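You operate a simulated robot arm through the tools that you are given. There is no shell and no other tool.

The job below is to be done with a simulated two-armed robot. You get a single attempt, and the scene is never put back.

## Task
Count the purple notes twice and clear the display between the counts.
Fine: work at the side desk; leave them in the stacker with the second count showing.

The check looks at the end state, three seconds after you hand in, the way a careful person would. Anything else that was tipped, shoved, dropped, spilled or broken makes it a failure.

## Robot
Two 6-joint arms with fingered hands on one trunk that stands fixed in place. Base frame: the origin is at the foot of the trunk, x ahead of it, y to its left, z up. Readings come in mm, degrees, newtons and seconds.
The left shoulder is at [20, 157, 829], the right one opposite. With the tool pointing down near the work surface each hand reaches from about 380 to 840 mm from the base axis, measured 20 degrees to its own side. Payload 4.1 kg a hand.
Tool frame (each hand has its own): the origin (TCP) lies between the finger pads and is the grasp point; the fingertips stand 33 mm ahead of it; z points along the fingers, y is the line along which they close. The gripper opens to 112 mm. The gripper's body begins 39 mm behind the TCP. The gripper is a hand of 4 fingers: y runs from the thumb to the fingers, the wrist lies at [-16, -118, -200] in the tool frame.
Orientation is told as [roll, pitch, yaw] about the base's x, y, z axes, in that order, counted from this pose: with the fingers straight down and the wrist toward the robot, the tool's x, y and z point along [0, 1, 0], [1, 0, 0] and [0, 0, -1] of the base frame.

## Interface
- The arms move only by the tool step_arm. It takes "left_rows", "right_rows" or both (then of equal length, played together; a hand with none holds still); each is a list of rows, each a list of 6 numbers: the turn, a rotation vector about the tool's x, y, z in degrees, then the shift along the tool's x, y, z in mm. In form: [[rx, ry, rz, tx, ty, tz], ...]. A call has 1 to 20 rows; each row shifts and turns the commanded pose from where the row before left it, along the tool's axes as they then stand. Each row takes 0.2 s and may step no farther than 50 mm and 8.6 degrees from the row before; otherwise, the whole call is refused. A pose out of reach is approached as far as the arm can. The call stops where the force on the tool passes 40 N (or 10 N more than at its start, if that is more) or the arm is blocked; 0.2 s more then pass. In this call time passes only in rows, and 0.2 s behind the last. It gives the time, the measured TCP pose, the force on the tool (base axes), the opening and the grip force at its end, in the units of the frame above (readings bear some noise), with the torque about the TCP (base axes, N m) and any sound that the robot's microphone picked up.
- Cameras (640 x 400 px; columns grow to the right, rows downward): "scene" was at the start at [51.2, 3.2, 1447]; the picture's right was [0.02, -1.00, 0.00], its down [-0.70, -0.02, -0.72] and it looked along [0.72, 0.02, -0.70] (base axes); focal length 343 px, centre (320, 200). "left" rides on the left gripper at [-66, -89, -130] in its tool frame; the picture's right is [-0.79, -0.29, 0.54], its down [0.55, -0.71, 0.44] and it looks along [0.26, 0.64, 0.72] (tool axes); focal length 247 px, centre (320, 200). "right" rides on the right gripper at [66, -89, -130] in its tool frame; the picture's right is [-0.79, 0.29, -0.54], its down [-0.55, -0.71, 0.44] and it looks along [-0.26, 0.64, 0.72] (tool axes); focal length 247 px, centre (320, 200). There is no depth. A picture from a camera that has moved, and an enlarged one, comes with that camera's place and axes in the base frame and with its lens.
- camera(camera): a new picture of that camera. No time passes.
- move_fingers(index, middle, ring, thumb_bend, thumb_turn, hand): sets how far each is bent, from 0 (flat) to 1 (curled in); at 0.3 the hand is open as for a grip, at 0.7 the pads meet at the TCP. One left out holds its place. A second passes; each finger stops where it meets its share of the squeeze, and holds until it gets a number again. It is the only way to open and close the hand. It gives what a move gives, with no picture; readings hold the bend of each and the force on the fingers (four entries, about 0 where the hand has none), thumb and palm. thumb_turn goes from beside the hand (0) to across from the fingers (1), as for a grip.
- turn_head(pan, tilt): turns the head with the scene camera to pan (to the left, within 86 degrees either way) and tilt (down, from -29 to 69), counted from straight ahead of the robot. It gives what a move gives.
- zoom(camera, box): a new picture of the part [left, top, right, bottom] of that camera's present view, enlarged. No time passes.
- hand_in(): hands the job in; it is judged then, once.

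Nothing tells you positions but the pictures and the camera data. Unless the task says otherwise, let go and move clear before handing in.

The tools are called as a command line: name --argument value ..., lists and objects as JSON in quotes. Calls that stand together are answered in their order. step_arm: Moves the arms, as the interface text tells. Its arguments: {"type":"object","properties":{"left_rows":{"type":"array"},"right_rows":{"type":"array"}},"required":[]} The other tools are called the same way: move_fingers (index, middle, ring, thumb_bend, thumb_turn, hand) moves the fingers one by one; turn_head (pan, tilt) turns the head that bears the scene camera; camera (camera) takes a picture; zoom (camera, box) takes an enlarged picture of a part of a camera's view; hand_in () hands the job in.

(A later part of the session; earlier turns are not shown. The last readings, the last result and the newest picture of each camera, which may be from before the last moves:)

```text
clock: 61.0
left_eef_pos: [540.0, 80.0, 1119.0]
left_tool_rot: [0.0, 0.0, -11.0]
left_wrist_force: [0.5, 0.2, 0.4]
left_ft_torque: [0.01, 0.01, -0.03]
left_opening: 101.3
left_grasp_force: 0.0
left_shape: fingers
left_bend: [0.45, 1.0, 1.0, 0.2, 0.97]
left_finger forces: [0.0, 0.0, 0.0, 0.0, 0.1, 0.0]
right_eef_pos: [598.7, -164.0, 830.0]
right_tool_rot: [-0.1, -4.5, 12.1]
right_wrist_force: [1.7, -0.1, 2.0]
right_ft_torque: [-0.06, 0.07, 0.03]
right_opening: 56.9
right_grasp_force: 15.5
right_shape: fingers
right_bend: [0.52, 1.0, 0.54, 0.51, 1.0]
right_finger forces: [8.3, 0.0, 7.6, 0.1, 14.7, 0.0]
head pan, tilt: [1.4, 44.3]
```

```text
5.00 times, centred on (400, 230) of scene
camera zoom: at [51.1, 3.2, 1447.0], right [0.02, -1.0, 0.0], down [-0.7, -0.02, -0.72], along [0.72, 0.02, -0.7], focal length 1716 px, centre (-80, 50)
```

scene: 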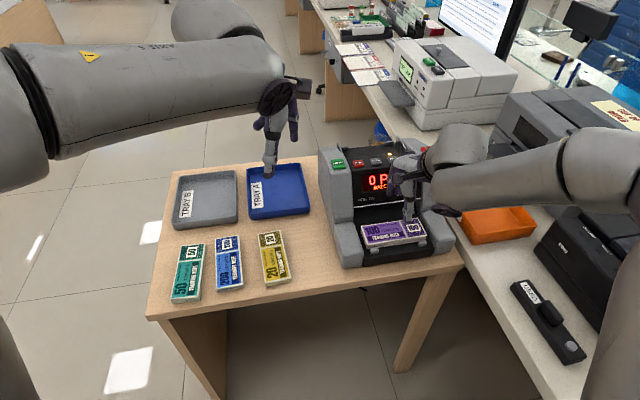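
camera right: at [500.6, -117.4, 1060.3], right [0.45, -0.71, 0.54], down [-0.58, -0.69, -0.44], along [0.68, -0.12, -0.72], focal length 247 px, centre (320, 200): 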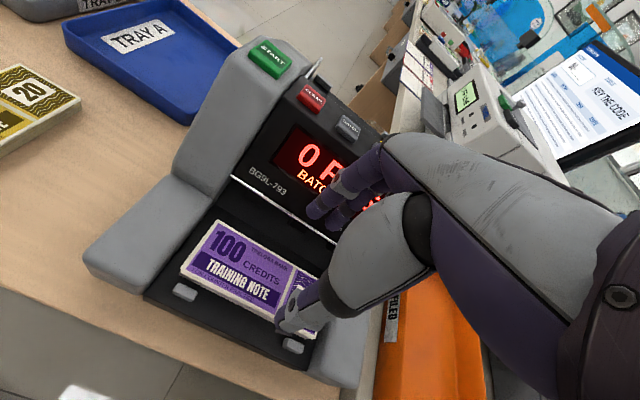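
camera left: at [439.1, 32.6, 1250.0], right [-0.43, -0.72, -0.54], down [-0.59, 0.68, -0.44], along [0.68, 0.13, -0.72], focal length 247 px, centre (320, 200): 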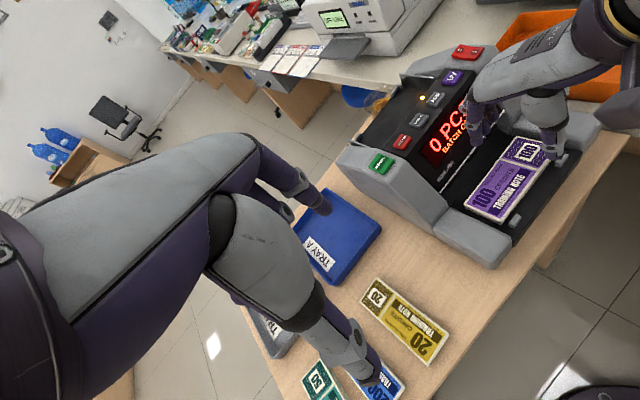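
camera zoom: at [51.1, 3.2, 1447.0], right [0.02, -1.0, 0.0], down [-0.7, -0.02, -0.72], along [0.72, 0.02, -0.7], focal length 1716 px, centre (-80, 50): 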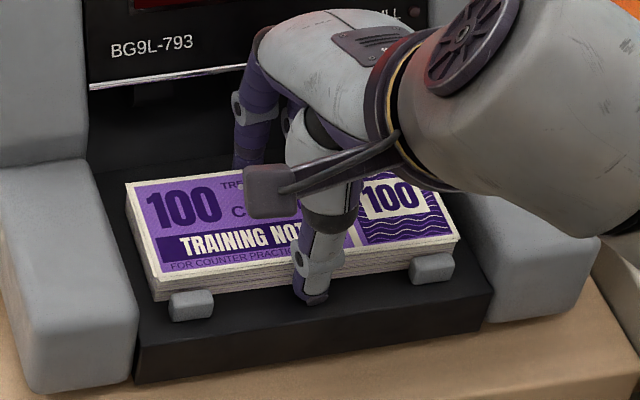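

The grip is good: index 8 N, ring 8 N, thumb 15 N. I'll lift straight up a little and check.

step_arm --right_rows '[[0, 0, 0, 0, 0.4, -8], [0, 0, 0, 0, 0.5, -12]]'

zoom --camera "left" --box '[440, 80, 600, 240]'

zoom --camera "scene" --box '[350, 180, 450, 270]'

```text
clock: 61.6
left_eef_pos: [539.2, 79.9, 1119.5]
left_tool_rot: [0.0, 0.0, -11.0]
left_wrist_force: [-0.6, 0.4, 0.2]
left_ft_torque: [-0.01, 0.0, 0.0]
left_opening: 101.4
left_grasp_force: 0.2
left_shape: fingers
left_bend: [0.45, 1.0, 1.0, 0.2, 0.97]
left_finger forces: [0.0, 0.1, 0.0, 0.0, 0.1, 0.0]
right_eef_pos: [598.2, -162.7, 848.9]
right_tool_rot: [0.0, -4.4, 12.2]
right_wrist_force: [-1.0, -0.3, -1.2]
right_ft_torque: [0.0, 0.01, -0.01]
right_opening: 56.9
right_grasp_force: 15.0
right_shape: fingers
right_bend: [0.52, 1.0, 0.54, 0.51, 1.0]
right_finger forces: [7.8, 0.1, 7.1, 0.0, 15.0, 0.1]
head pan, tilt: [1.4, 44.3]
```

```text
2.50 times, centred on (520, 160) of left
camera zoom: at [439.6, 32.5, 1249.8], right [-0.43, -0.72, -0.54], down [-0.59, 0.68, -0.44], along [0.68, 0.13, -0.72], focal length 617 px, centre (-180, 300)
```

zoom: 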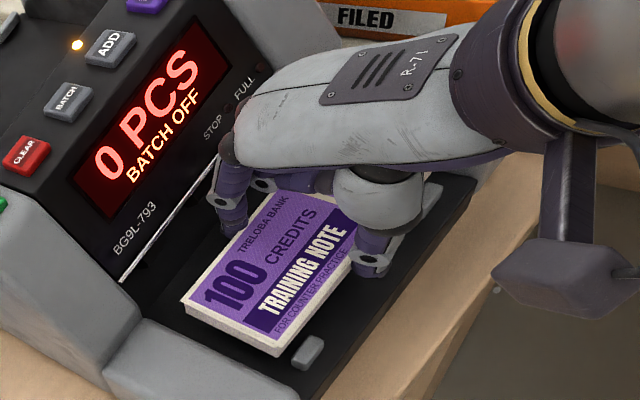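

```text
4.44 times, centred on (400, 225) of scene
camera zoom: at [51.3, 3.2, 1447.0], right [0.02, -1.0, 0.0], down [-0.7, -0.02, -0.72], along [0.72, 0.02, -0.7], focal length 1526 px, centre (-36, 89)
```

zoom: 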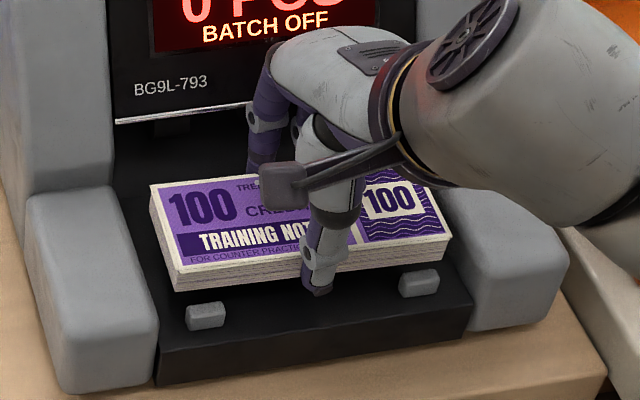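

The whole bundle is lifted and rotated only about 2° in the hand. I'll raise it clear, align it to yaw 13.7° with a 12° tilt, and carry it over the keys toward the hopper as before.

step_arm --right_rows '[[0, 0, 0, 0, -2, -25], [0, 0, 0, 0, -4.5, -45], [0, 0, 0, 0, -5, -49], [0, 0, 0, 0, -5, -49], [0, 0, -1.6, 0, 0, 0], [-3.8, 0, 0, 0, 0, 0], [-3.7, 0, 0, 0, 0, 0]]'

camera --camera "scene"

camera --camera "right"

```text
clock: 63.2
left_eef_pos: [539.5, 79.2, 1118.9]
left_tool_rot: [0.1, 0.1, -10.9]
left_wrist_force: [-0.3, 0.1, -0.2]
left_ft_torque: [0.01, -0.03, 0.02]
left_opening: 101.1
left_grasp_force: 0.0
left_shape: fingers
left_bend: [0.45, 1.0, 1.0, 0.2, 0.97]
left_finger forces: [0.1, 0.0, 0.0, 0.1, 0.0, 0.0]
right_eef_pos: [579.6, -175.3, 1023.4]
right_tool_rot: [-0.9, -9.6, 12.8]
right_wrist_force: [0.7, 0.2, -1.0]
right_ft_torque: [0.03, 0.02, 0.02]
right_opening: 56.4
right_grasp_force: 14.5
right_shape: fingers
right_bend: [0.52, 1.0, 0.55, 0.51, 1.0]
right_finger forces: [7.5, 0.1, 7.0, 0.0, 14.6, 0.0]
right hand out of reach, approached as far as the arm can: row 6, 7
head pan, tilt: [1.4, 44.3]
```

```text
taken
```

scene: 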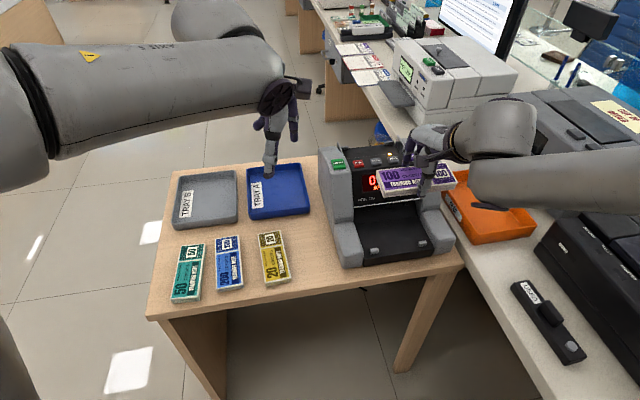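

```text
taken
camera right: at [458.5, -134.3, 1134.9], right [0.36, -0.72, 0.59], down [-0.49, -0.69, -0.54], along [0.79, -0.1, -0.6], focal length 247 px, centre (320, 200)
```

right: 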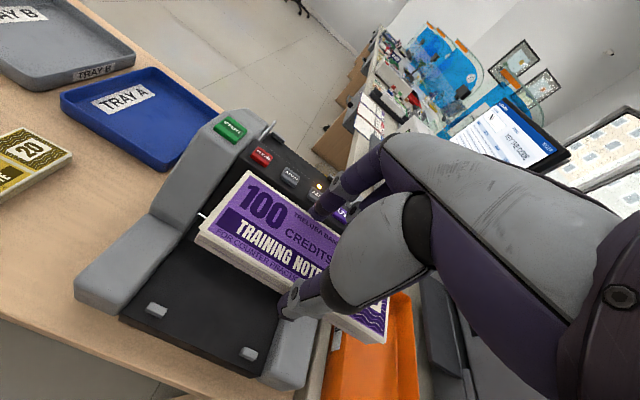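

The arm hit a joint limit while tilting close in, so I'll go forward over the display first and finish the orientation there.

step_arm --right_rows '[[0, 0, 0, 3.3, 37.8, 7.4], [0, 0, 0, 3.3, 37.8, 7.4], [0, 0, 0, 3.3, 37.8, 7.4], [-2.4, 0.9, -0.9, 0, 0, 0]]'

zoom --camera "scene" --box '[320, 100, 480, 220]'

camera --camera "right"

```text
clock: 64.2
left_eef_pos: [538.7, 80.1, 1118.9]
left_tool_rot: [-0.1, 0.1, -10.9]
left_wrist_force: [0.3, 0.1, 0.6]
left_ft_torque: [0.03, -0.02, -0.01]
left_opening: 101.3
left_grasp_force: 0.1
left_shape: fingers
left_bend: [0.45, 1.0, 1.0, 0.2, 0.97]
left_finger forces: [0.1, 0.0, 0.1, 0.0, 0.1, 0.0]
right_eef_pos: [690.8, -141.1, 1017.8]
right_tool_rot: [-0.2, -11.9, 13.7]
right_wrist_force: [0.5, 0.2, -0.9]
right_ft_torque: [0.01, 0.01, 0.02]
right_opening: 56.6
right_grasp_force: 14.1
right_shape: fingers
right_bend: [0.52, 1.0, 0.55, 0.51, 1.0]
right_finger forces: [7.6, 0.0, 6.9, 0.0, 14.6, 0.1]
head pan, tilt: [1.4, 44.3]
```

```text
3.33 times, centred on (400, 160) of scene
camera zoom: at [51.1, 3.3, 1447.0], right [0.02, -1.0, 0.0], down [-0.7, -0.02, -0.72], along [0.72, 0.02, -0.7], focal length 1144 px, centre (53, 333)
```

zoom: 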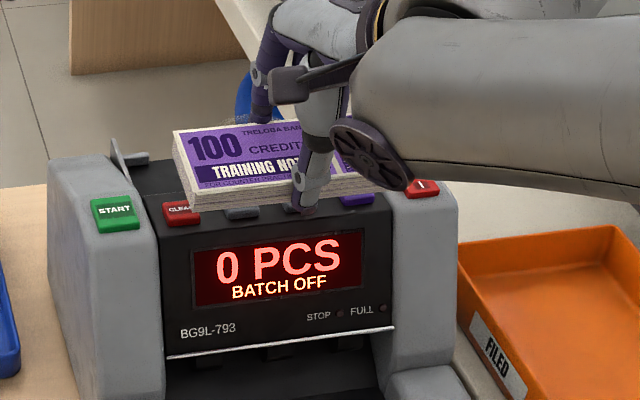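

```text
taken
camera right: at [564.5, -104.1, 1127.4], right [0.35, -0.73, 0.59], down [-0.46, -0.68, -0.57], along [0.82, -0.07, -0.57], focal length 247 px, centre (320, 200)
```

right: 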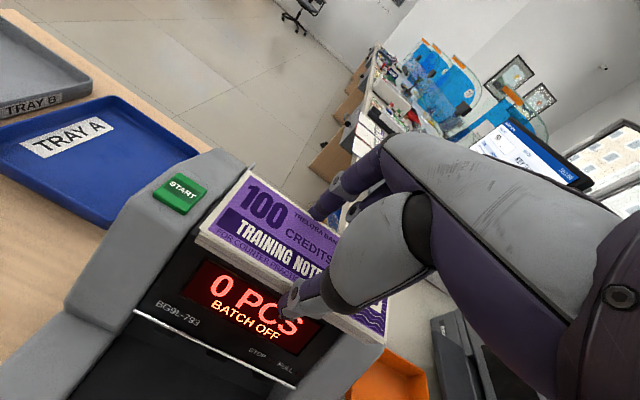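

step_arm --right_rows '[[0, 0, 0, -1.2, 30.3, 10.5], [0, 0, 0, -1.2, 30.3, 11.5], [0, 0, 0, -1.2, 30.3, 12]]'

zoom --camera "scene" --box '[310, 90, 450, 180]'

zoom --camera "right" --box '[60, 150, 390, 370]'

zoom --camera "left" --box '[320, 40, 500, 180]'

```text
clock: 65.0
left_eef_pos: [538.4, 79.4, 1119.3]
left_tool_rot: [-0.1, -0.1, -11.0]
left_wrist_force: [-1.0, 0.1, 0.3]
left_ft_torque: [0.02, -0.03, 0.01]
left_opening: 101.6
left_grasp_force: 0.1
left_shape: fingers
left_bend: [0.45, 1.0, 1.0, 0.2, 0.97]
left_finger forces: [0.0, 0.0, 0.1, 0.0, 0.1, 0.0]
right_eef_pos: [784.2, -123.4, 1004.4]
right_tool_rot: [-0.2, -11.8, 13.8]
right_wrist_force: [-0.3, 0.0, -1.4]
right_ft_torque: [0.0, -0.04, 0.0]
right_opening: 56.6
right_grasp_force: 14.3
right_shape: fingers
right_bend: [0.52, 1.0, 0.55, 0.51, 1.0]
right_finger forces: [7.5, 0.0, 6.7, 0.0, 14.5, 0.0]
head pan, tilt: [1.4, 44.3]
```

```text
4.44 times, centred on (380, 135) of scene
camera zoom: at [50.6, 3.0, 1447.0], right [0.02, -1.0, 0.0], down [-0.7, -0.02, -0.72], along [0.72, 0.02, -0.7], focal length 1526 px, centre (53, 489)
```

zoom: 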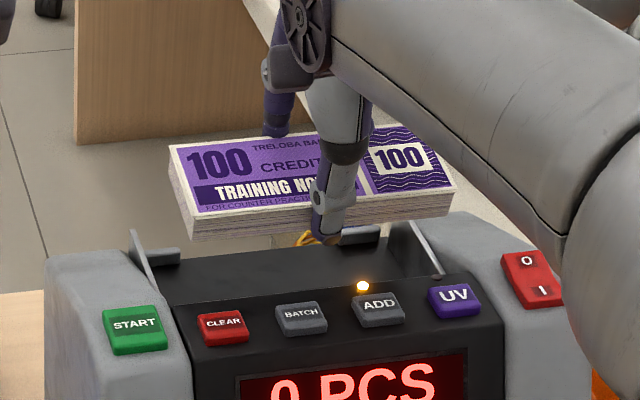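

```text
1.82 times, centred on (225, 260) of right
camera zoom: at [658.3, -85.5, 1112.5], right [0.35, -0.73, 0.59], down [-0.46, -0.68, -0.57], along [0.82, -0.07, -0.57], focal length 449 px, centre (493, 91)
```

zoom: 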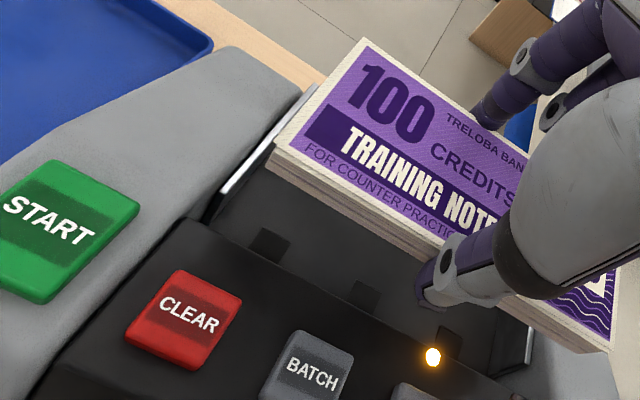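

```text
2.86 times, centred on (410, 110) of left
camera zoom: at [439.0, 32.3, 1250.0], right [-0.43, -0.72, -0.54], down [-0.59, 0.68, -0.44], along [0.68, 0.13, -0.72], focal length 706 px, centre (63, 457)
```

zoom: 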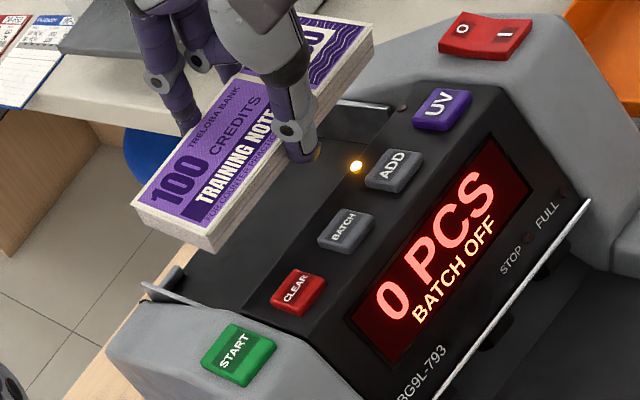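

The bundle is centred between the guides and almost parallel to them. I'll advance past the panel edge and descend.

step_arm --right_rows '[[0, 0, 0, -0.6, 11.9, 10.7], [0, 0, 0, -0.3, 2.2, 24], [0, 0, 0, -0.2, 0.2, 20]]'

zoom --camera "scene" --box '[310, 90, 450, 180]'

zoom --camera "right" --box '[60, 150, 390, 370]'

zoom --camera "left" --box '[320, 40, 500, 180]'

```text
clock: 65.8
left_eef_pos: [540.1, 79.9, 1118.6]
left_tool_rot: [0.1, 0.0, -11.1]
left_wrist_force: [0.3, 0.1, 1.2]
left_ft_torque: [-0.03, -0.01, 0.01]
left_opening: 101.0
left_grasp_force: 0.1
left_shape: fingers
left_bend: [0.45, 1.0, 1.0, 0.2, 0.97]
left_finger forces: [0.1, 0.2, 0.0, 0.0, 0.0, 0.1]
right_eef_pos: [808.1, -118.4, 954.1]
right_tool_rot: [-0.3, -12.0, 13.8]
right_wrist_force: [0.5, -0.7, -0.9]
right_ft_torque: [0.05, -0.01, -0.04]
right_opening: 56.4
right_grasp_force: 14.1
right_shape: fingers
right_bend: [0.52, 1.0, 0.55, 0.51, 1.0]
right_finger forces: [7.5, 0.0, 6.7, 0.0, 14.5, 0.1]
head pan, tilt: [1.4, 44.3]
```

```text
4.44 times, centred on (380, 135) of scene
camera zoom: at [51.0, 3.2, 1447.0], right [0.02, -1.0, 0.0], down [-0.7, -0.02, -0.72], along [0.72, 0.02, -0.7], focal length 1526 px, centre (53, 489)
```

zoom: 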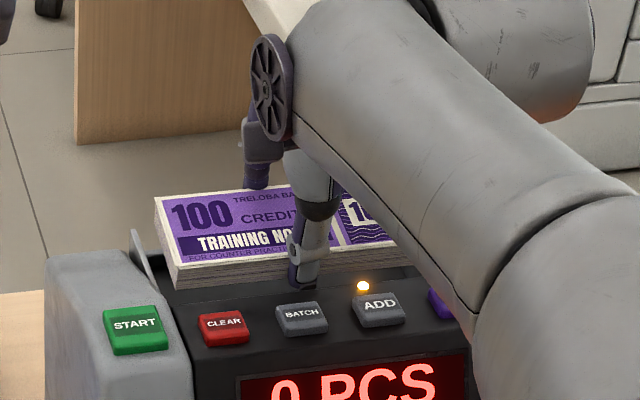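

```text
1.82 times, centred on (225, 260) of right
camera zoom: at [682.1, -80.1, 1062.0], right [0.35, -0.73, 0.59], down [-0.46, -0.68, -0.57], along [0.82, -0.07, -0.57], focal length 449 px, centre (493, 91)
```

zoom: 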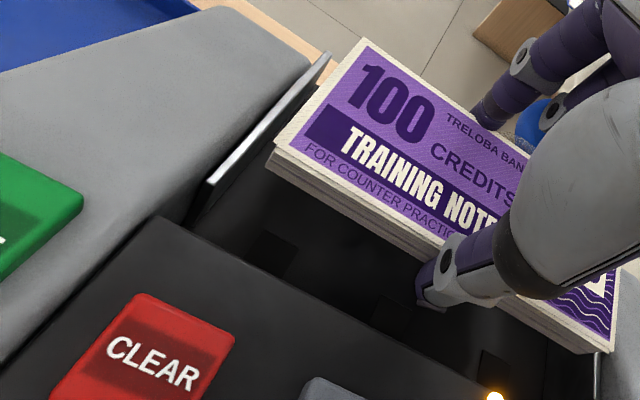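

```text
2.86 times, centred on (410, 110) of left
camera zoom: at [439.3, 32.5, 1249.9], right [-0.43, -0.72, -0.54], down [-0.59, 0.68, -0.44], along [0.68, 0.13, -0.72], focal length 706 px, centre (63, 457)
```

zoom: 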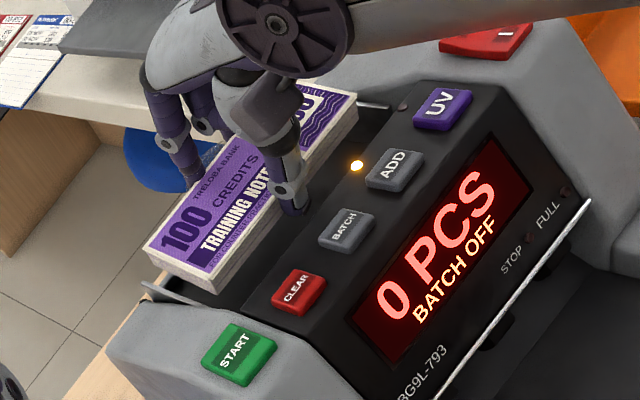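

Position checks out: right end about 12 mm inside the right guide, centre midway between rollers and tabs. I'll continue down to just above the floor.

step_arm --right_rows '[[0, 0, 0, -0.1, -1.5, 12], [0, 0, 0, -0.1, -1.5, 12], [0, 0, 0, 0, -1, 5]]'

zoom --camera "right" --box '[60, 150, 390, 370]'

zoom --camera "left" --box '[330, 60, 450, 160]'

zoom --camera "scene" --box '[310, 90, 450, 180]'

```text
clock: 66.6
left_eef_pos: [540.2, 80.5, 1118.4]
left_tool_rot: [-0.1, 0.0, -11.1]
left_wrist_force: [0.0, 1.3, -1.0]
left_ft_torque: [0.0, 0.02, 0.03]
left_opening: 101.2
left_grasp_force: 0.0
left_shape: fingers
left_bend: [0.45, 1.0, 1.0, 0.2, 0.97]
left_finger forces: [0.2, 0.0, 0.1, 0.0, 0.0, 0.0]
right_eef_pos: [811.1, -118.1, 925.0]
right_tool_rot: [-0.2, -11.9, 13.6]
right_wrist_force: [0.2, 0.6, -0.7]
right_ft_torque: [-0.02, 0.01, 0.02]
right_opening: 56.7
right_grasp_force: 14.4
right_shape: fingers
right_bend: [0.52, 1.0, 0.55, 0.51, 1.0]
right_finger forces: [7.4, 0.1, 6.8, 0.0, 14.4, 0.0]
head pan, tilt: [1.4, 44.3]
```

```text
1.82 times, centred on (225, 260) of right
camera zoom: at [685.0, -80.1, 1033.0], right [0.35, -0.73, 0.59], down [-0.46, -0.68, -0.57], along [0.82, -0.07, -0.57], focal length 449 px, centre (493, 91)
```

zoom: 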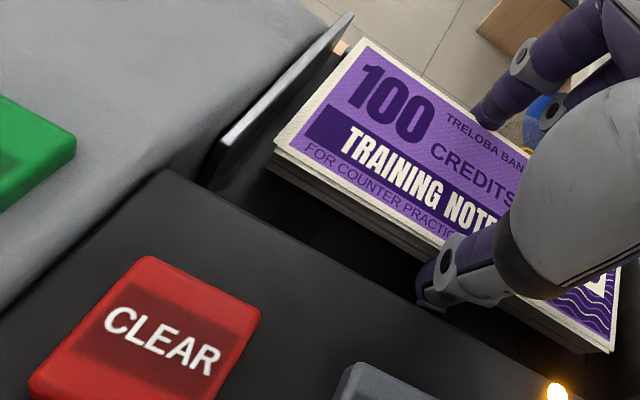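

```text
4.00 times, centred on (390, 110) of left
camera zoom: at [439.4, 32.5, 1249.8], right [-0.43, -0.72, -0.54], down [-0.59, 0.68, -0.44], along [0.68, 0.13, -0.72], focal length 988 px, centre (40, 560)
```

zoom: 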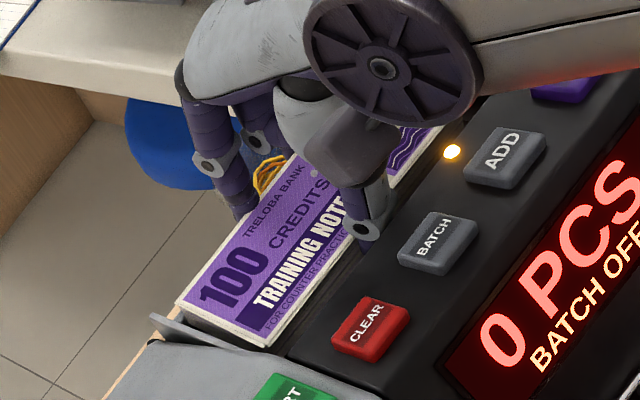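

```text
4.44 times, centred on (380, 135) of scene
camera zoom: at [51.1, 3.2, 1447.0], right [0.02, -1.0, 0.0], down [-0.7, -0.02, -0.72], along [0.72, 0.02, -0.7], focal length 1526 px, centre (53, 489)
```

zoom: 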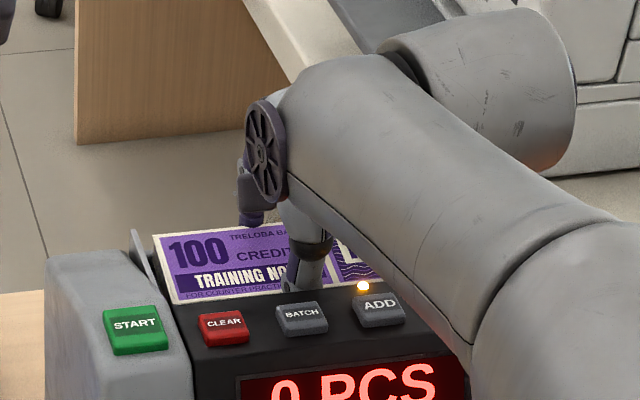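

step_arm --right_rows '[[0, 0, 0, 0, -0.5, 2.5]]'

move_fingers --hand "right" --index 0.45 --ring 0.45 --thumb_bend 0.49

zoom --camera "right" --box '[60, 150, 390, 370]'

zoom --camera "left" --box '[330, 60, 450, 160]'

```text
clock: 67.0
left_eef_pos: [540.0, 80.7, 1118.9]
left_tool_rot: [0.0, 0.0, -11.1]
left_wrist_force: [-0.3, -0.2, -0.1]
left_ft_torque: [0.02, 0.01, -0.01]
left_opening: 101.4
left_grasp_force: 0.0
left_shape: fingers
left_bend: [0.45, 1.0, 1.0, 0.2, 0.97]
left_finger forces: [0.0, 0.0, 0.1, 0.0, 0.1, 0.1]
right_eef_pos: [810.5, -118.0, 922.4]
right_tool_rot: [-0.2, -11.9, 13.7]
right_wrist_force: [-0.4, -0.2, -0.1]
right_ft_torque: [0.01, 0.0, 0.03]
right_opening: 56.5
right_grasp_force: 14.4
right_shape: fingers
right_bend: [0.52, 1.0, 0.55, 0.51, 1.0]
right_finger forces: [7.5, 0.1, 6.8, 0.0, 14.4, 0.1]
head pan, tilt: [1.4, 44.3]
```

```text
clock: 68.0
left_eef_pos: [538.8, 79.9, 1119.4]
left_tool_rot: [0.0, 0.0, -11.1]
left_wrist_force: [0.2, 0.5, -0.2]
left_ft_torque: [0.01, 0.01, 0.01]
left_opening: 101.2
left_grasp_force: 0.1
left_shape: fingers
left_bend: [0.45, 1.0, 1.0, 0.2, 0.97]
left_finger forces: [0.1, 0.0, 0.0, 0.1, 0.0, 0.1]
right_eef_pos: [811.5, -116.2, 920.9]
right_tool_rot: [-0.2, -12.0, 13.7]
right_wrist_force: [0.7, 0.0, -0.1]
right_ft_torque: [-0.02, -0.01, 0.01]
right_opening: 66.2
right_grasp_force: 0.1
right_shape: fingers
right_bend: [0.45, 1.0, 0.45, 0.49, 1.0]
right_finger forces: [0.1, 0.0, 0.0, 0.1, 0.0, 0.1]
head pan, tilt: [1.4, 44.3]
```

```text
1.82 times, centred on (225, 260) of right
camera zoom: at [685.0, -79.9, 1030.6], right [0.35, -0.73, 0.59], down [-0.46, -0.68, -0.57], along [0.82, -0.07, -0.57], focal length 449 px, centre (493, 91)
```

zoom: 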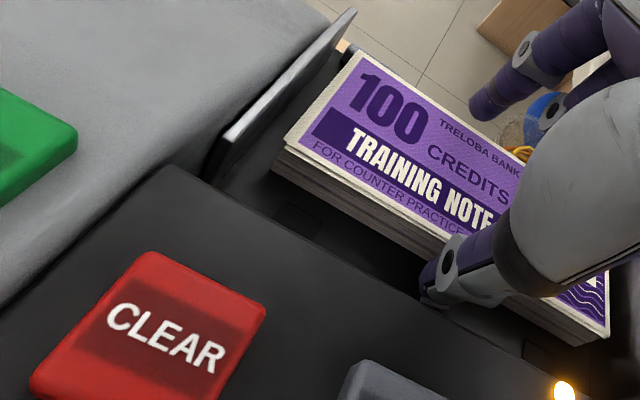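

```text
4.00 times, centred on (390, 110) of left
camera zoom: at [439.5, 32.5, 1249.8], right [-0.43, -0.72, -0.54], down [-0.59, 0.68, -0.44], along [0.68, 0.13, -0.72], focal length 988 px, centre (40, 560)
```

zoom: 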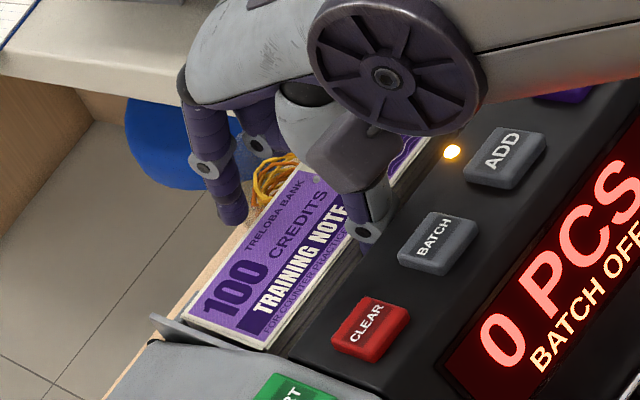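

The notes are in the hopper again. I'll lift out, draw back over the panel, and move the right arm aside.

step_arm --right_rows '[[0, 0, 0, 0.2, 2.8, -28], [0, 0, 0, 0.4, -1.1, -23.7], [0, 0, 0, 1, -18.8, -34.6], [0, 0, 0, 0.1, -33.2, -8.8], [0, 0, 0, 0.1, -33.2, -8.8], [0, 0, 0, 0.1, -33.2, -8.8], [0, 0, 0, -17.1, -22.1, -14.9], [0, 0, 0, -17.1, -22.1, -14.9], [0, 0, 0, -17.1, -22.1, -14.9], [0, 0, 0, -17.1, -22.1, -14.9]]'

camera --camera "scene"

camera --camera "right"

zoom --camera "left" --box '[320, 40, 520, 200]'

```text
clock: 70.2
left_eef_pos: [539.5, 79.3, 1118.2]
left_tool_rot: [-0.1, 0.1, -10.9]
left_wrist_force: [-0.3, 0.6, -0.8]
left_ft_torque: [-0.02, 0.02, -0.01]
left_opening: 101.5
left_grasp_force: 0.1
left_shape: fingers
left_bend: [0.45, 1.0, 1.0, 0.2, 0.97]
left_finger forces: [0.1, 0.0, 0.0, 0.0, 0.0, 0.0]
right_eef_pos: [597.5, -237.2, 1047.9]
right_tool_rot: [-0.2, -11.7, 13.8]
right_wrist_force: [0.3, -0.3, 0.1]
right_ft_torque: [-0.05, 0.02, -0.06]
right_opening: 66.1
right_grasp_force: 0.0
right_shape: fingers
right_bend: [0.45, 1.0, 0.45, 0.49, 1.0]
right_finger forces: [0.0, 0.0, 0.0, 0.0, 0.1, 0.1]
head pan, tilt: [1.4, 44.3]
```

```text
taken
```

scene: 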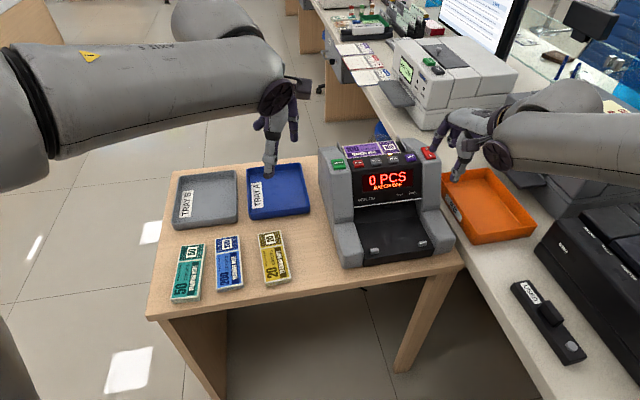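

```text
taken
camera right: at [470.6, -200.5, 1156.0], right [0.35, -0.73, 0.59], down [-0.46, -0.68, -0.57], along [0.82, -0.07, -0.57], focal length 247 px, centre (320, 200)
```

right: 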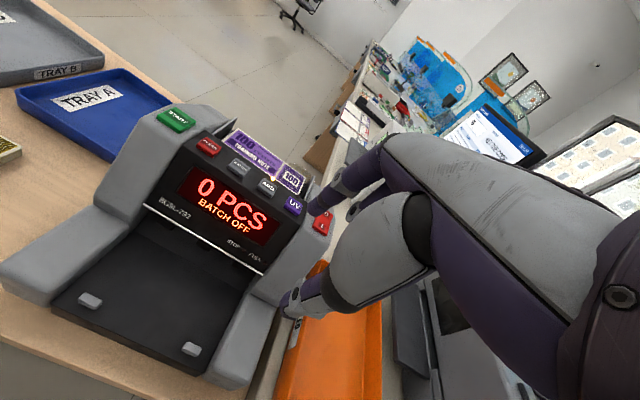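

```text
2.50 times, centred on (420, 120) of left
camera zoom: at [439.8, 32.8, 1249.7], right [-0.43, -0.72, -0.54], down [-0.59, 0.68, -0.44], along [0.68, 0.13, -0.72], focal length 617 px, centre (70, 400)
```

zoom: 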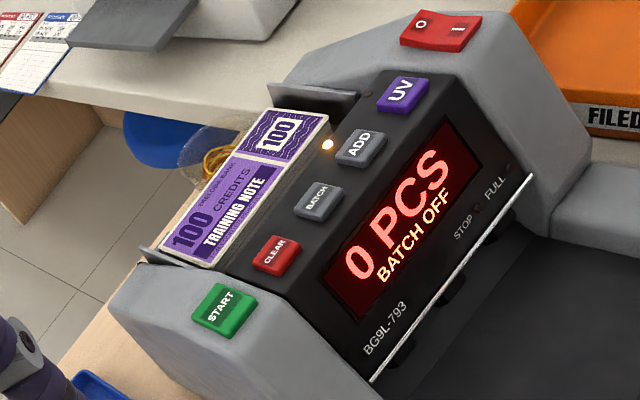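

Everything is in place, with the display at 0 PCS and notes in the hopper. Now I'll bring the left index back over START at the same spot as before.

step_arm --left_rows '[[0, 0, 0, -17.1, 32, 27.1], [0, 0, 0, -17.1, 32, 27.1], [0, 0, 0, -17.1, 32, 27.1], [0, 0, 0, -17.1, 32, 27.1]]'

zoom --camera "left" --box '[280, 160, 400, 260]'

zoom --camera "right" --box '[120, 60, 320, 260]'

```text
clock: 71.2
left_eef_pos: [652.2, -11.0, 1010.4]
left_tool_rot: [-0.1, -0.1, -10.9]
left_wrist_force: [-0.8, 0.4, 1.0]
left_ft_torque: [-0.08, -0.01, -0.02]
left_opening: 101.7
left_grasp_force: 0.1
left_shape: fingers
left_bend: [0.45, 1.0, 1.0, 0.2, 0.97]
left_finger forces: [0.1, 0.0, 0.1, 0.0, 0.1, 0.1]
right_eef_pos: [596.9, -237.0, 1049.3]
right_tool_rot: [-0.2, -11.9, 13.7]
right_wrist_force: [-0.4, -0.5, 0.8]
right_ft_torque: [-0.01, -0.02, 0.0]
right_opening: 65.8
right_grasp_force: 0.0
right_shape: fingers
right_bend: [0.45, 1.0, 0.45, 0.49, 1.0]
right_finger forces: [0.1, 0.1, 0.0, 0.1, 0.1, 0.0]
head pan, tilt: [1.4, 44.3]
```

```text
4.00 times, centred on (340, 210) of left
camera zoom: at [552.6, -58.6, 1141.6], right [-0.43, -0.72, -0.54], down [-0.59, 0.68, -0.44], along [0.68, 0.13, -0.72], focal length 988 px, centre (240, 160)
```

zoom: 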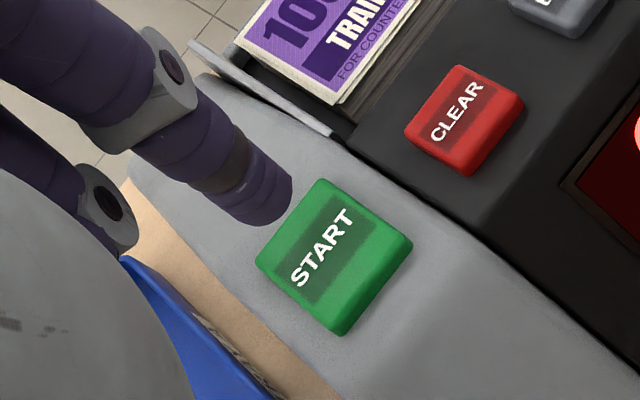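

```text
2.00 times, centred on (220, 160) of right
camera zoom: at [470.2, -200.0, 1156.4], right [0.35, -0.73, 0.59], down [-0.46, -0.68, -0.57], along [0.82, -0.07, -0.57], focal length 494 px, centre (520, 280)
```

zoom: 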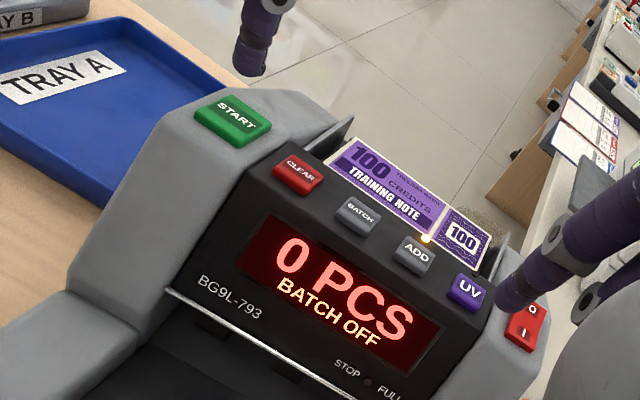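

Same alignment as the first successful press. I'll lower and press START.

step_arm --left_rows '[[0, 0, 0, 0, 0, 14], [0, 0, 0, 0, 0, 14], [0, 0, 0, 0, 0, 6]]'

zoom --camera "left" --box '[280, 160, 400, 260]'

step_arm --left_rows '[[0, 0, 0, 0, 0, 3]]'

step_arm --left_rows '[[0, 0, 0, 0, 0, 1.5]]'

zoom --camera "right" --box '[120, 60, 320, 260]'

```text
clock: 72.0
left_eef_pos: [652.5, -11.9, 975.6]
left_tool_rot: [0.0, -0.1, -11.1]
left_wrist_force: [0.5, -0.4, 0.6]
left_ft_torque: [0.02, -0.02, 0.03]
left_opening: 101.1
left_grasp_force: 0.0
left_shape: fingers
left_bend: [0.45, 1.0, 1.0, 0.2, 0.97]
left_finger forces: [0.0, 0.1, 0.1, 0.0, 0.0, 0.0]
right_eef_pos: [595.8, -238.5, 1047.7]
right_tool_rot: [-0.2, -11.9, 13.7]
right_wrist_force: [1.0, 0.4, 0.0]
right_ft_torque: [-0.01, -0.02, -0.02]
right_opening: 65.9
right_grasp_force: 0.1
right_shape: fingers
right_bend: [0.45, 1.0, 0.45, 0.49, 1.0]
right_finger forces: [0.1, 0.1, 0.0, 0.0, 0.1, 0.0]
head pan, tilt: [1.4, 44.3]
```

```text
4.00 times, centred on (340, 210) of left
camera zoom: at [552.0, -58.8, 1107.4], right [-0.43, -0.72, -0.54], down [-0.59, 0.68, -0.44], along [0.68, 0.13, -0.72], focal length 988 px, centre (240, 160)
```

zoom: 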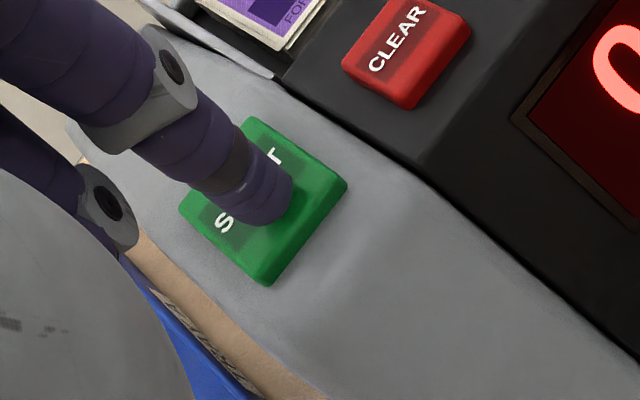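

```text
clock: 72.4
left_eef_pos: [653.7, -11.8, 975.2]
left_tool_rot: [0.1, 0.1, -11.0]
left_wrist_force: [-0.2, 0.6, 0.1]
left_ft_torque: [-0.02, 0.01, 0.01]
left_opening: 101.4
left_grasp_force: 0.0
left_shape: fingers
left_bend: [0.45, 1.0, 1.0, 0.2, 0.97]
left_finger forces: [0.4, 0.1, 0.0, 0.0, 0.0, 0.0]
right_eef_pos: [597.2, -237.4, 1047.9]
right_tool_rot: [-0.2, -11.9, 13.6]
right_wrist_force: [-0.4, -0.1, -0.1]
right_ft_torque: [-0.04, -0.01, -0.01]
right_opening: 66.1
right_grasp_force: 0.1
right_shape: fingers
right_bend: [0.45, 1.0, 0.45, 0.49, 1.0]
right_finger forces: [0.0, 0.0, 0.0, 0.1, 0.1, 0.1]
head pan, tilt: [1.4, 44.3]
```

```text
clock: 72.8
left_eef_pos: [652.7, -10.1, 973.2]
left_tool_rot: [0.1, 0.0, -10.9]
left_wrist_force: [0.0, 0.8, 1.7]
left_ft_torque: [-0.02, -0.01, 0.02]
left_opening: 101.2
left_grasp_force: 0.5
left_shape: fingers
left_bend: [0.45, 1.0, 1.0, 0.2, 0.97]
left_finger forces: [0.9, 0.0, 0.0, 0.1, 0.0, 0.1]
right_eef_pos: [597.3, -238.0, 1047.1]
right_tool_rot: [-0.2, -11.9, 13.8]
right_wrist_force: [0.5, 0.1, 0.3]
right_ft_torque: [0.0, 0.01, -0.01]
right_opening: 65.9
right_grasp_force: 0.0
right_shape: fingers
right_bend: [0.45, 1.0, 0.45, 0.49, 1.0]
right_finger forces: [0.0, 0.0, 0.1, 0.1, 0.0, 0.1]
head pan, tilt: [1.4, 44.3]
heard: click
```

```text
2.00 times, centred on (220, 160) of right
camera zoom: at [470.6, -200.4, 1156.2], right [0.35, -0.73, 0.59], down [-0.46, -0.68, -0.57], along [0.82, -0.07, -0.57], focal length 494 px, centre (520, 280)
```

zoom: 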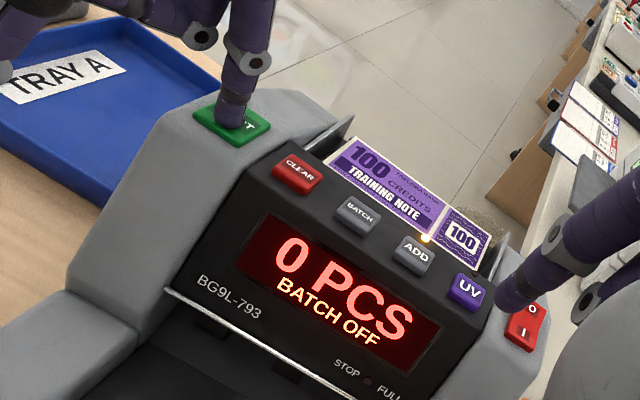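

The click was heard. I'll lift the finger off and watch the count run.

step_arm --left_rows '[[0, 0, 0, 0, 0, -8], [0, 0, 0, 0, 0, -20], [0, 0, 0, 0, 0, -25]]'

zoom --camera "right" --box '[20, 60, 320, 380]'

```text
clock: 73.6
left_eef_pos: [652.4, -10.2, 1026.3]
left_tool_rot: [0.1, 0.0, -11.1]
left_wrist_force: [-0.2, -0.3, -0.4]
left_ft_torque: [0.01, -0.02, 0.02]
left_opening: 101.1
left_grasp_force: 0.0
left_shape: fingers
left_bend: [0.45, 1.0, 1.0, 0.2, 0.97]
left_finger forces: [0.1, 0.0, 0.0, 0.1, 0.1, 0.1]
right_eef_pos: [595.9, -237.6, 1047.6]
right_tool_rot: [-0.2, -11.9, 13.6]
right_wrist_force: [0.4, 0.7, 0.5]
right_ft_torque: [0.02, 0.04, -0.02]
right_opening: 66.1
right_grasp_force: 0.1
right_shape: fingers
right_bend: [0.45, 1.0, 0.45, 0.49, 1.0]
right_finger forces: [0.0, 0.0, 0.1, 0.0, 0.1, 0.1]
head pan, tilt: [1.4, 44.3]
```

```text
1.25 times, centred on (170, 220) of right
camera zoom: at [470.7, -200.3, 1156.2], right [0.35, -0.73, 0.59], down [-0.46, -0.68, -0.57], along [0.82, -0.07, -0.57], focal length 309 px, centre (508, 175)
```

zoom: 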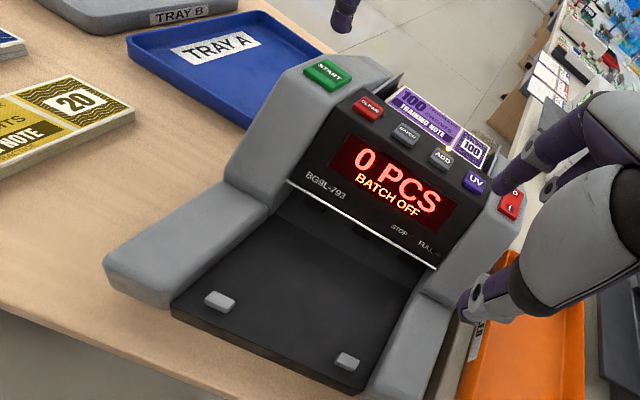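

The display is still 0. I'll wait briefly and look again before pressing once more.

step_arm --left_rows '[[0, 0, 0, 0, 0, 0], [0, 0, 0, 0, 0, 0], [0, 0, 0, 0, 0, 0], [0, 0, 0, 0, 0, 0]]'

zoom --camera "right" --box '[140, 80, 340, 280]'

zoom --camera "left" --box '[280, 60, 520, 260]'

zoom --camera "scene" --box '[315, 120, 455, 210]'

```text
clock: 74.6
left_eef_pos: [652.7, -10.1, 1025.5]
left_tool_rot: [-0.1, 0.0, -11.1]
left_wrist_force: [0.1, -0.4, -0.4]
left_ft_torque: [0.0, -0.02, -0.03]
left_opening: 101.0
left_grasp_force: 0.1
left_shape: fingers
left_bend: [0.45, 1.0, 1.0, 0.2, 0.97]
left_finger forces: [0.0, 0.0, 0.0, 0.0, 0.0, 0.1]
right_eef_pos: [595.9, -238.4, 1047.1]
right_tool_rot: [-0.2, -11.8, 13.6]
right_wrist_force: [0.1, -0.1, 0.2]
right_ft_torque: [0.01, 0.0, 0.06]
right_opening: 65.9
right_grasp_force: 0.0
right_shape: fingers
right_bend: [0.45, 1.0, 0.45, 0.49, 1.0]
right_finger forces: [0.0, 0.1, 0.1, 0.1, 0.0, 0.0]
head pan, tilt: [1.4, 44.3]
```

```text
2.00 times, centred on (240, 180) of right
camera zoom: at [470.6, -200.3, 1156.2], right [0.35, -0.73, 0.59], down [-0.46, -0.68, -0.57], along [0.82, -0.07, -0.57], focal length 494 px, centre (480, 240)
```

zoom: 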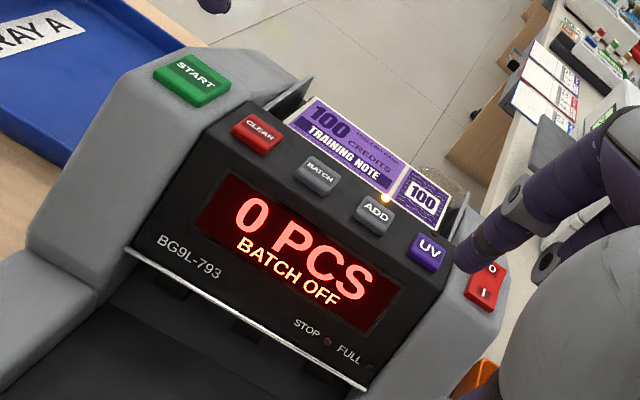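

```text
2.00 times, centred on (400, 160) of left
camera zoom: at [552.1, -58.2, 1156.3], right [-0.43, -0.72, -0.54], down [-0.59, 0.68, -0.44], along [0.68, 0.13, -0.72], focal length 494 px, centre (160, 280)
```

zoom: 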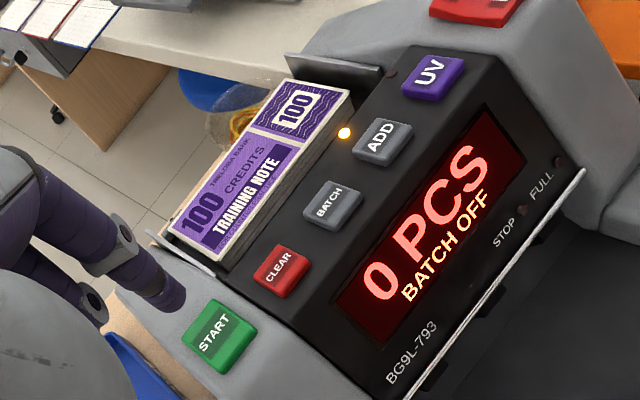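

```text
4.44 times, centred on (385, 165) of scene
camera zoom: at [51.2, 3.2, 1447.0], right [0.02, -1.0, 0.0], down [-0.7, -0.02, -0.72], along [0.72, 0.02, -0.7], focal length 1526 px, centre (31, 356)
```

zoom: 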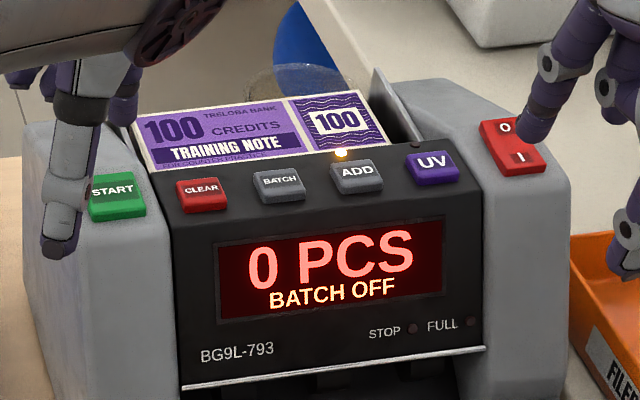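

The count didn't start even though the button clicked, and the bundle's position is within about 3 mm of the first time. The first press was deeper and longer, so I'll press START again and hold it.

step_arm --left_rows '[[0, 0, 0, 0, 0, 20], [0, 0, 0, 0, 0, 20], [0, 0, 0, 0, -0.5, 8]]'

step_arm --left_rows '[[0, 0, 0, 0, 0, 3], [0, 0, 0, 0, 0, 1.5]]'

step_arm --left_rows '[[0, 0, 0, 0, 0, 1.5], [0, 0, 0, 0, 0, 0]]'

zoom --camera "right" --box '[140, 80, 340, 280]'

```text
clock: 75.4
left_eef_pos: [652.0, -10.3, 977.2]
left_tool_rot: [0.0, 0.0, -11.1]
left_wrist_force: [0.2, -0.5, -0.2]
left_ft_torque: [0.02, 0.0, 0.01]
left_opening: 101.4
left_grasp_force: 0.0
left_shape: fingers
left_bend: [0.45, 1.0, 1.0, 0.2, 0.97]
left_finger forces: [0.0, 0.2, 0.0, 0.1, 0.1, 0.0]
right_eef_pos: [597.2, -237.9, 1047.2]
right_tool_rot: [-0.2, -11.9, 13.7]
right_wrist_force: [-0.9, 0.5, -0.3]
right_ft_torque: [-0.01, 0.0, -0.01]
right_opening: 65.9
right_grasp_force: 0.1
right_shape: fingers
right_bend: [0.45, 1.0, 0.45, 0.49, 1.0]
right_finger forces: [0.0, 0.0, 0.0, 0.0, 0.0, 0.0]
head pan, tilt: [1.4, 44.3]
```

```text
clock: 76.0
left_eef_pos: [651.6, -10.2, 972.7]
left_tool_rot: [0.0, 0.0, -10.9]
left_wrist_force: [-0.4, 0.0, 0.2]
left_ft_torque: [-0.03, -0.03, -0.01]
left_opening: 100.9
left_grasp_force: 0.1
left_shape: fingers
left_bend: [0.45, 1.0, 1.0, 0.2, 0.97]
left_finger forces: [0.6, 0.0, 0.0, 0.0, 0.0, 0.0]
right_eef_pos: [597.0, -238.6, 1048.0]
right_tool_rot: [-0.1, -12.0, 13.8]
right_wrist_force: [0.6, -1.3, 0.4]
right_ft_torque: [0.01, 0.0, -0.01]
right_opening: 66.0
right_grasp_force: 0.0
right_shape: fingers
right_bend: [0.45, 1.0, 0.45, 0.49, 1.0]
right_finger forces: [0.1, 0.0, 0.0, 0.1, 0.0, 0.1]
head pan, tilt: [1.4, 44.3]
```

```text
clock: 76.6
left_eef_pos: [650.7, -11.9, 971.6]
left_tool_rot: [0.0, 0.0, -11.0]
left_wrist_force: [-0.3, -0.1, 1.5]
left_ft_torque: [-0.02, -0.07, 0.01]
left_opening: 101.3
left_grasp_force: 0.8
left_shape: fingers
left_bend: [0.45, 1.0, 1.0, 0.2, 0.97]
left_finger forces: [1.7, 0.0, 0.0, 0.0, 0.0, 0.0]
right_eef_pos: [597.1, -238.0, 1047.8]
right_tool_rot: [-0.2, -11.9, 13.7]
right_wrist_force: [0.1, -0.2, -0.3]
right_ft_torque: [-0.02, -0.03, -0.01]
right_opening: 65.9
right_grasp_force: 0.0
right_shape: fingers
right_bend: [0.45, 1.0, 0.45, 0.49, 1.0]
right_finger forces: [0.0, 0.0, 0.1, 0.0, 0.1, 0.0]
head pan, tilt: [1.4, 44.3]
heard: click
```

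```text
2.00 times, centred on (240, 180) of right
camera zoom: at [470.6, -200.4, 1156.2], right [0.35, -0.73, 0.59], down [-0.46, -0.68, -0.57], along [0.82, -0.07, -0.57], focal length 494 px, centre (480, 240)
```

zoom: 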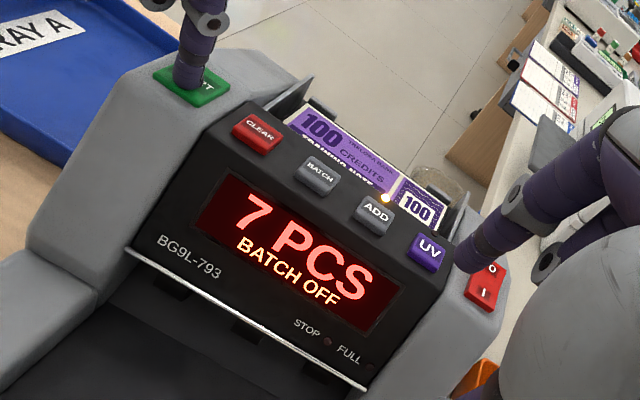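

It's counting now, so the earlier press was simply too short. I'll lift off gently and let it run to the end.

step_arm --left_rows '[[0, 0, 0, 0, 0, -8], [0, 0, 0, 0, 0, -20], [0, 0, 0, 0, 0, -25], [0, 0, 0, 0, 0, -15]]'

step_arm --left_rows '[[0, 0, 0, 22.8, -29.3, -19], [0, 0, 0, 22.8, -29.3, -19], [0, 0, 0, 22.8, -29.3, -15], [0, 0, 0, 22.8, -25, -5], [0, 0, 0, 22.8, -25, 0], [0, 0, 0, 22.8, -10, 0], [0, 0, 0, 0, 0, 0], [0, 0, 0, 0, 0, 0], [0, 0, 0, 0, 0, 0], [0, 0, 0, 0, 0, 0]]'

camera --camera "scene"

zoom --camera "scene" --box '[310, 130, 470, 280]'

```text
clock: 77.6
left_eef_pos: [653.2, -10.6, 1039.5]
left_tool_rot: [0.1, 0.0, -11.0]
left_wrist_force: [-0.8, -0.7, 0.1]
left_ft_torque: [0.0, -0.02, 0.01]
left_opening: 101.3
left_grasp_force: 0.1
left_shape: fingers
left_bend: [0.45, 1.0, 1.0, 0.2, 0.97]
left_finger forces: [0.1, 0.0, 0.0, 0.1, 0.0, 0.1]
right_eef_pos: [595.3, -237.5, 1047.5]
right_tool_rot: [-0.2, -11.9, 13.7]
right_wrist_force: [-0.1, 1.0, 0.7]
right_ft_torque: [-0.04, 0.0, -0.03]
right_opening: 66.0
right_grasp_force: 0.2
right_shape: fingers
right_bend: [0.45, 1.0, 0.45, 0.49, 1.0]
right_finger forces: [0.0, 0.1, 0.1, 0.1, 0.0, 0.1]
head pan, tilt: [1.4, 44.3]
```

```text
clock: 79.8
left_eef_pos: [532.2, 152.5, 1097.8]
left_tool_rot: [0.1, 0.0, -11.0]
left_wrist_force: [-0.9, 0.1, -0.6]
left_ft_torque: [-0.05, 0.01, -0.02]
left_opening: 101.1
left_grasp_force: 0.2
left_shape: fingers
left_bend: [0.45, 1.0, 1.0, 0.2, 0.97]
left_finger forces: [0.0, 0.0, 0.0, 0.0, 0.0, 0.0]
right_eef_pos: [596.0, -236.3, 1046.7]
right_tool_rot: [-0.2, -11.9, 13.7]
right_wrist_force: [-0.7, -0.6, -0.2]
right_ft_torque: [-0.03, 0.02, -0.03]
right_opening: 66.3
right_grasp_force: 0.1
right_shape: fingers
right_bend: [0.45, 1.0, 0.45, 0.49, 1.0]
right_finger forces: [0.0, 0.0, 0.0, 0.1, 0.0, 0.0]
head pan, tilt: [1.4, 44.3]
```

```text
taken
```

scene: 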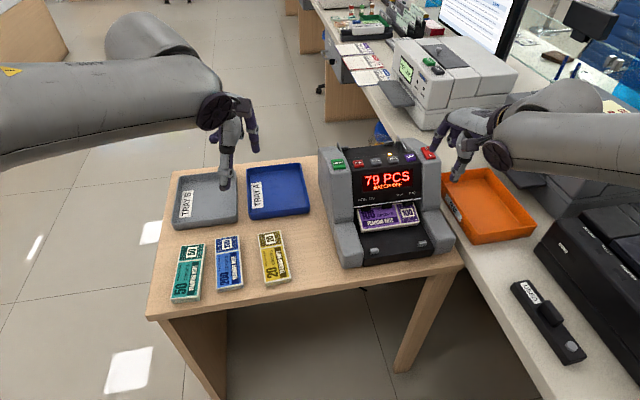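

```text
2.67 times, centred on (390, 205) of scene
camera zoom: at [51.2, 3.2, 1447.0], right [0.02, -1.0, 0.0], down [-0.7, -0.02, -0.72], along [0.72, 0.02, -0.7], focal length 916 px, centre (133, 187)
```

zoom: 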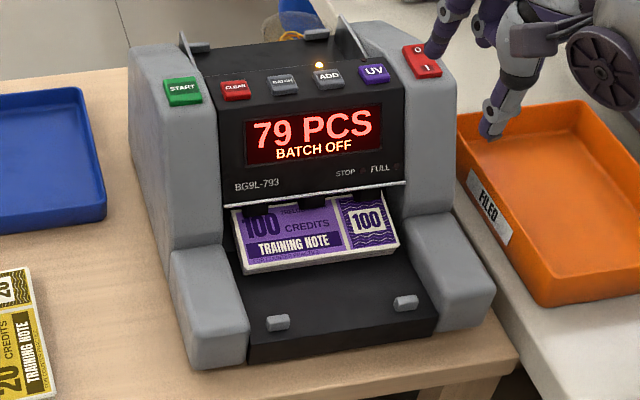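

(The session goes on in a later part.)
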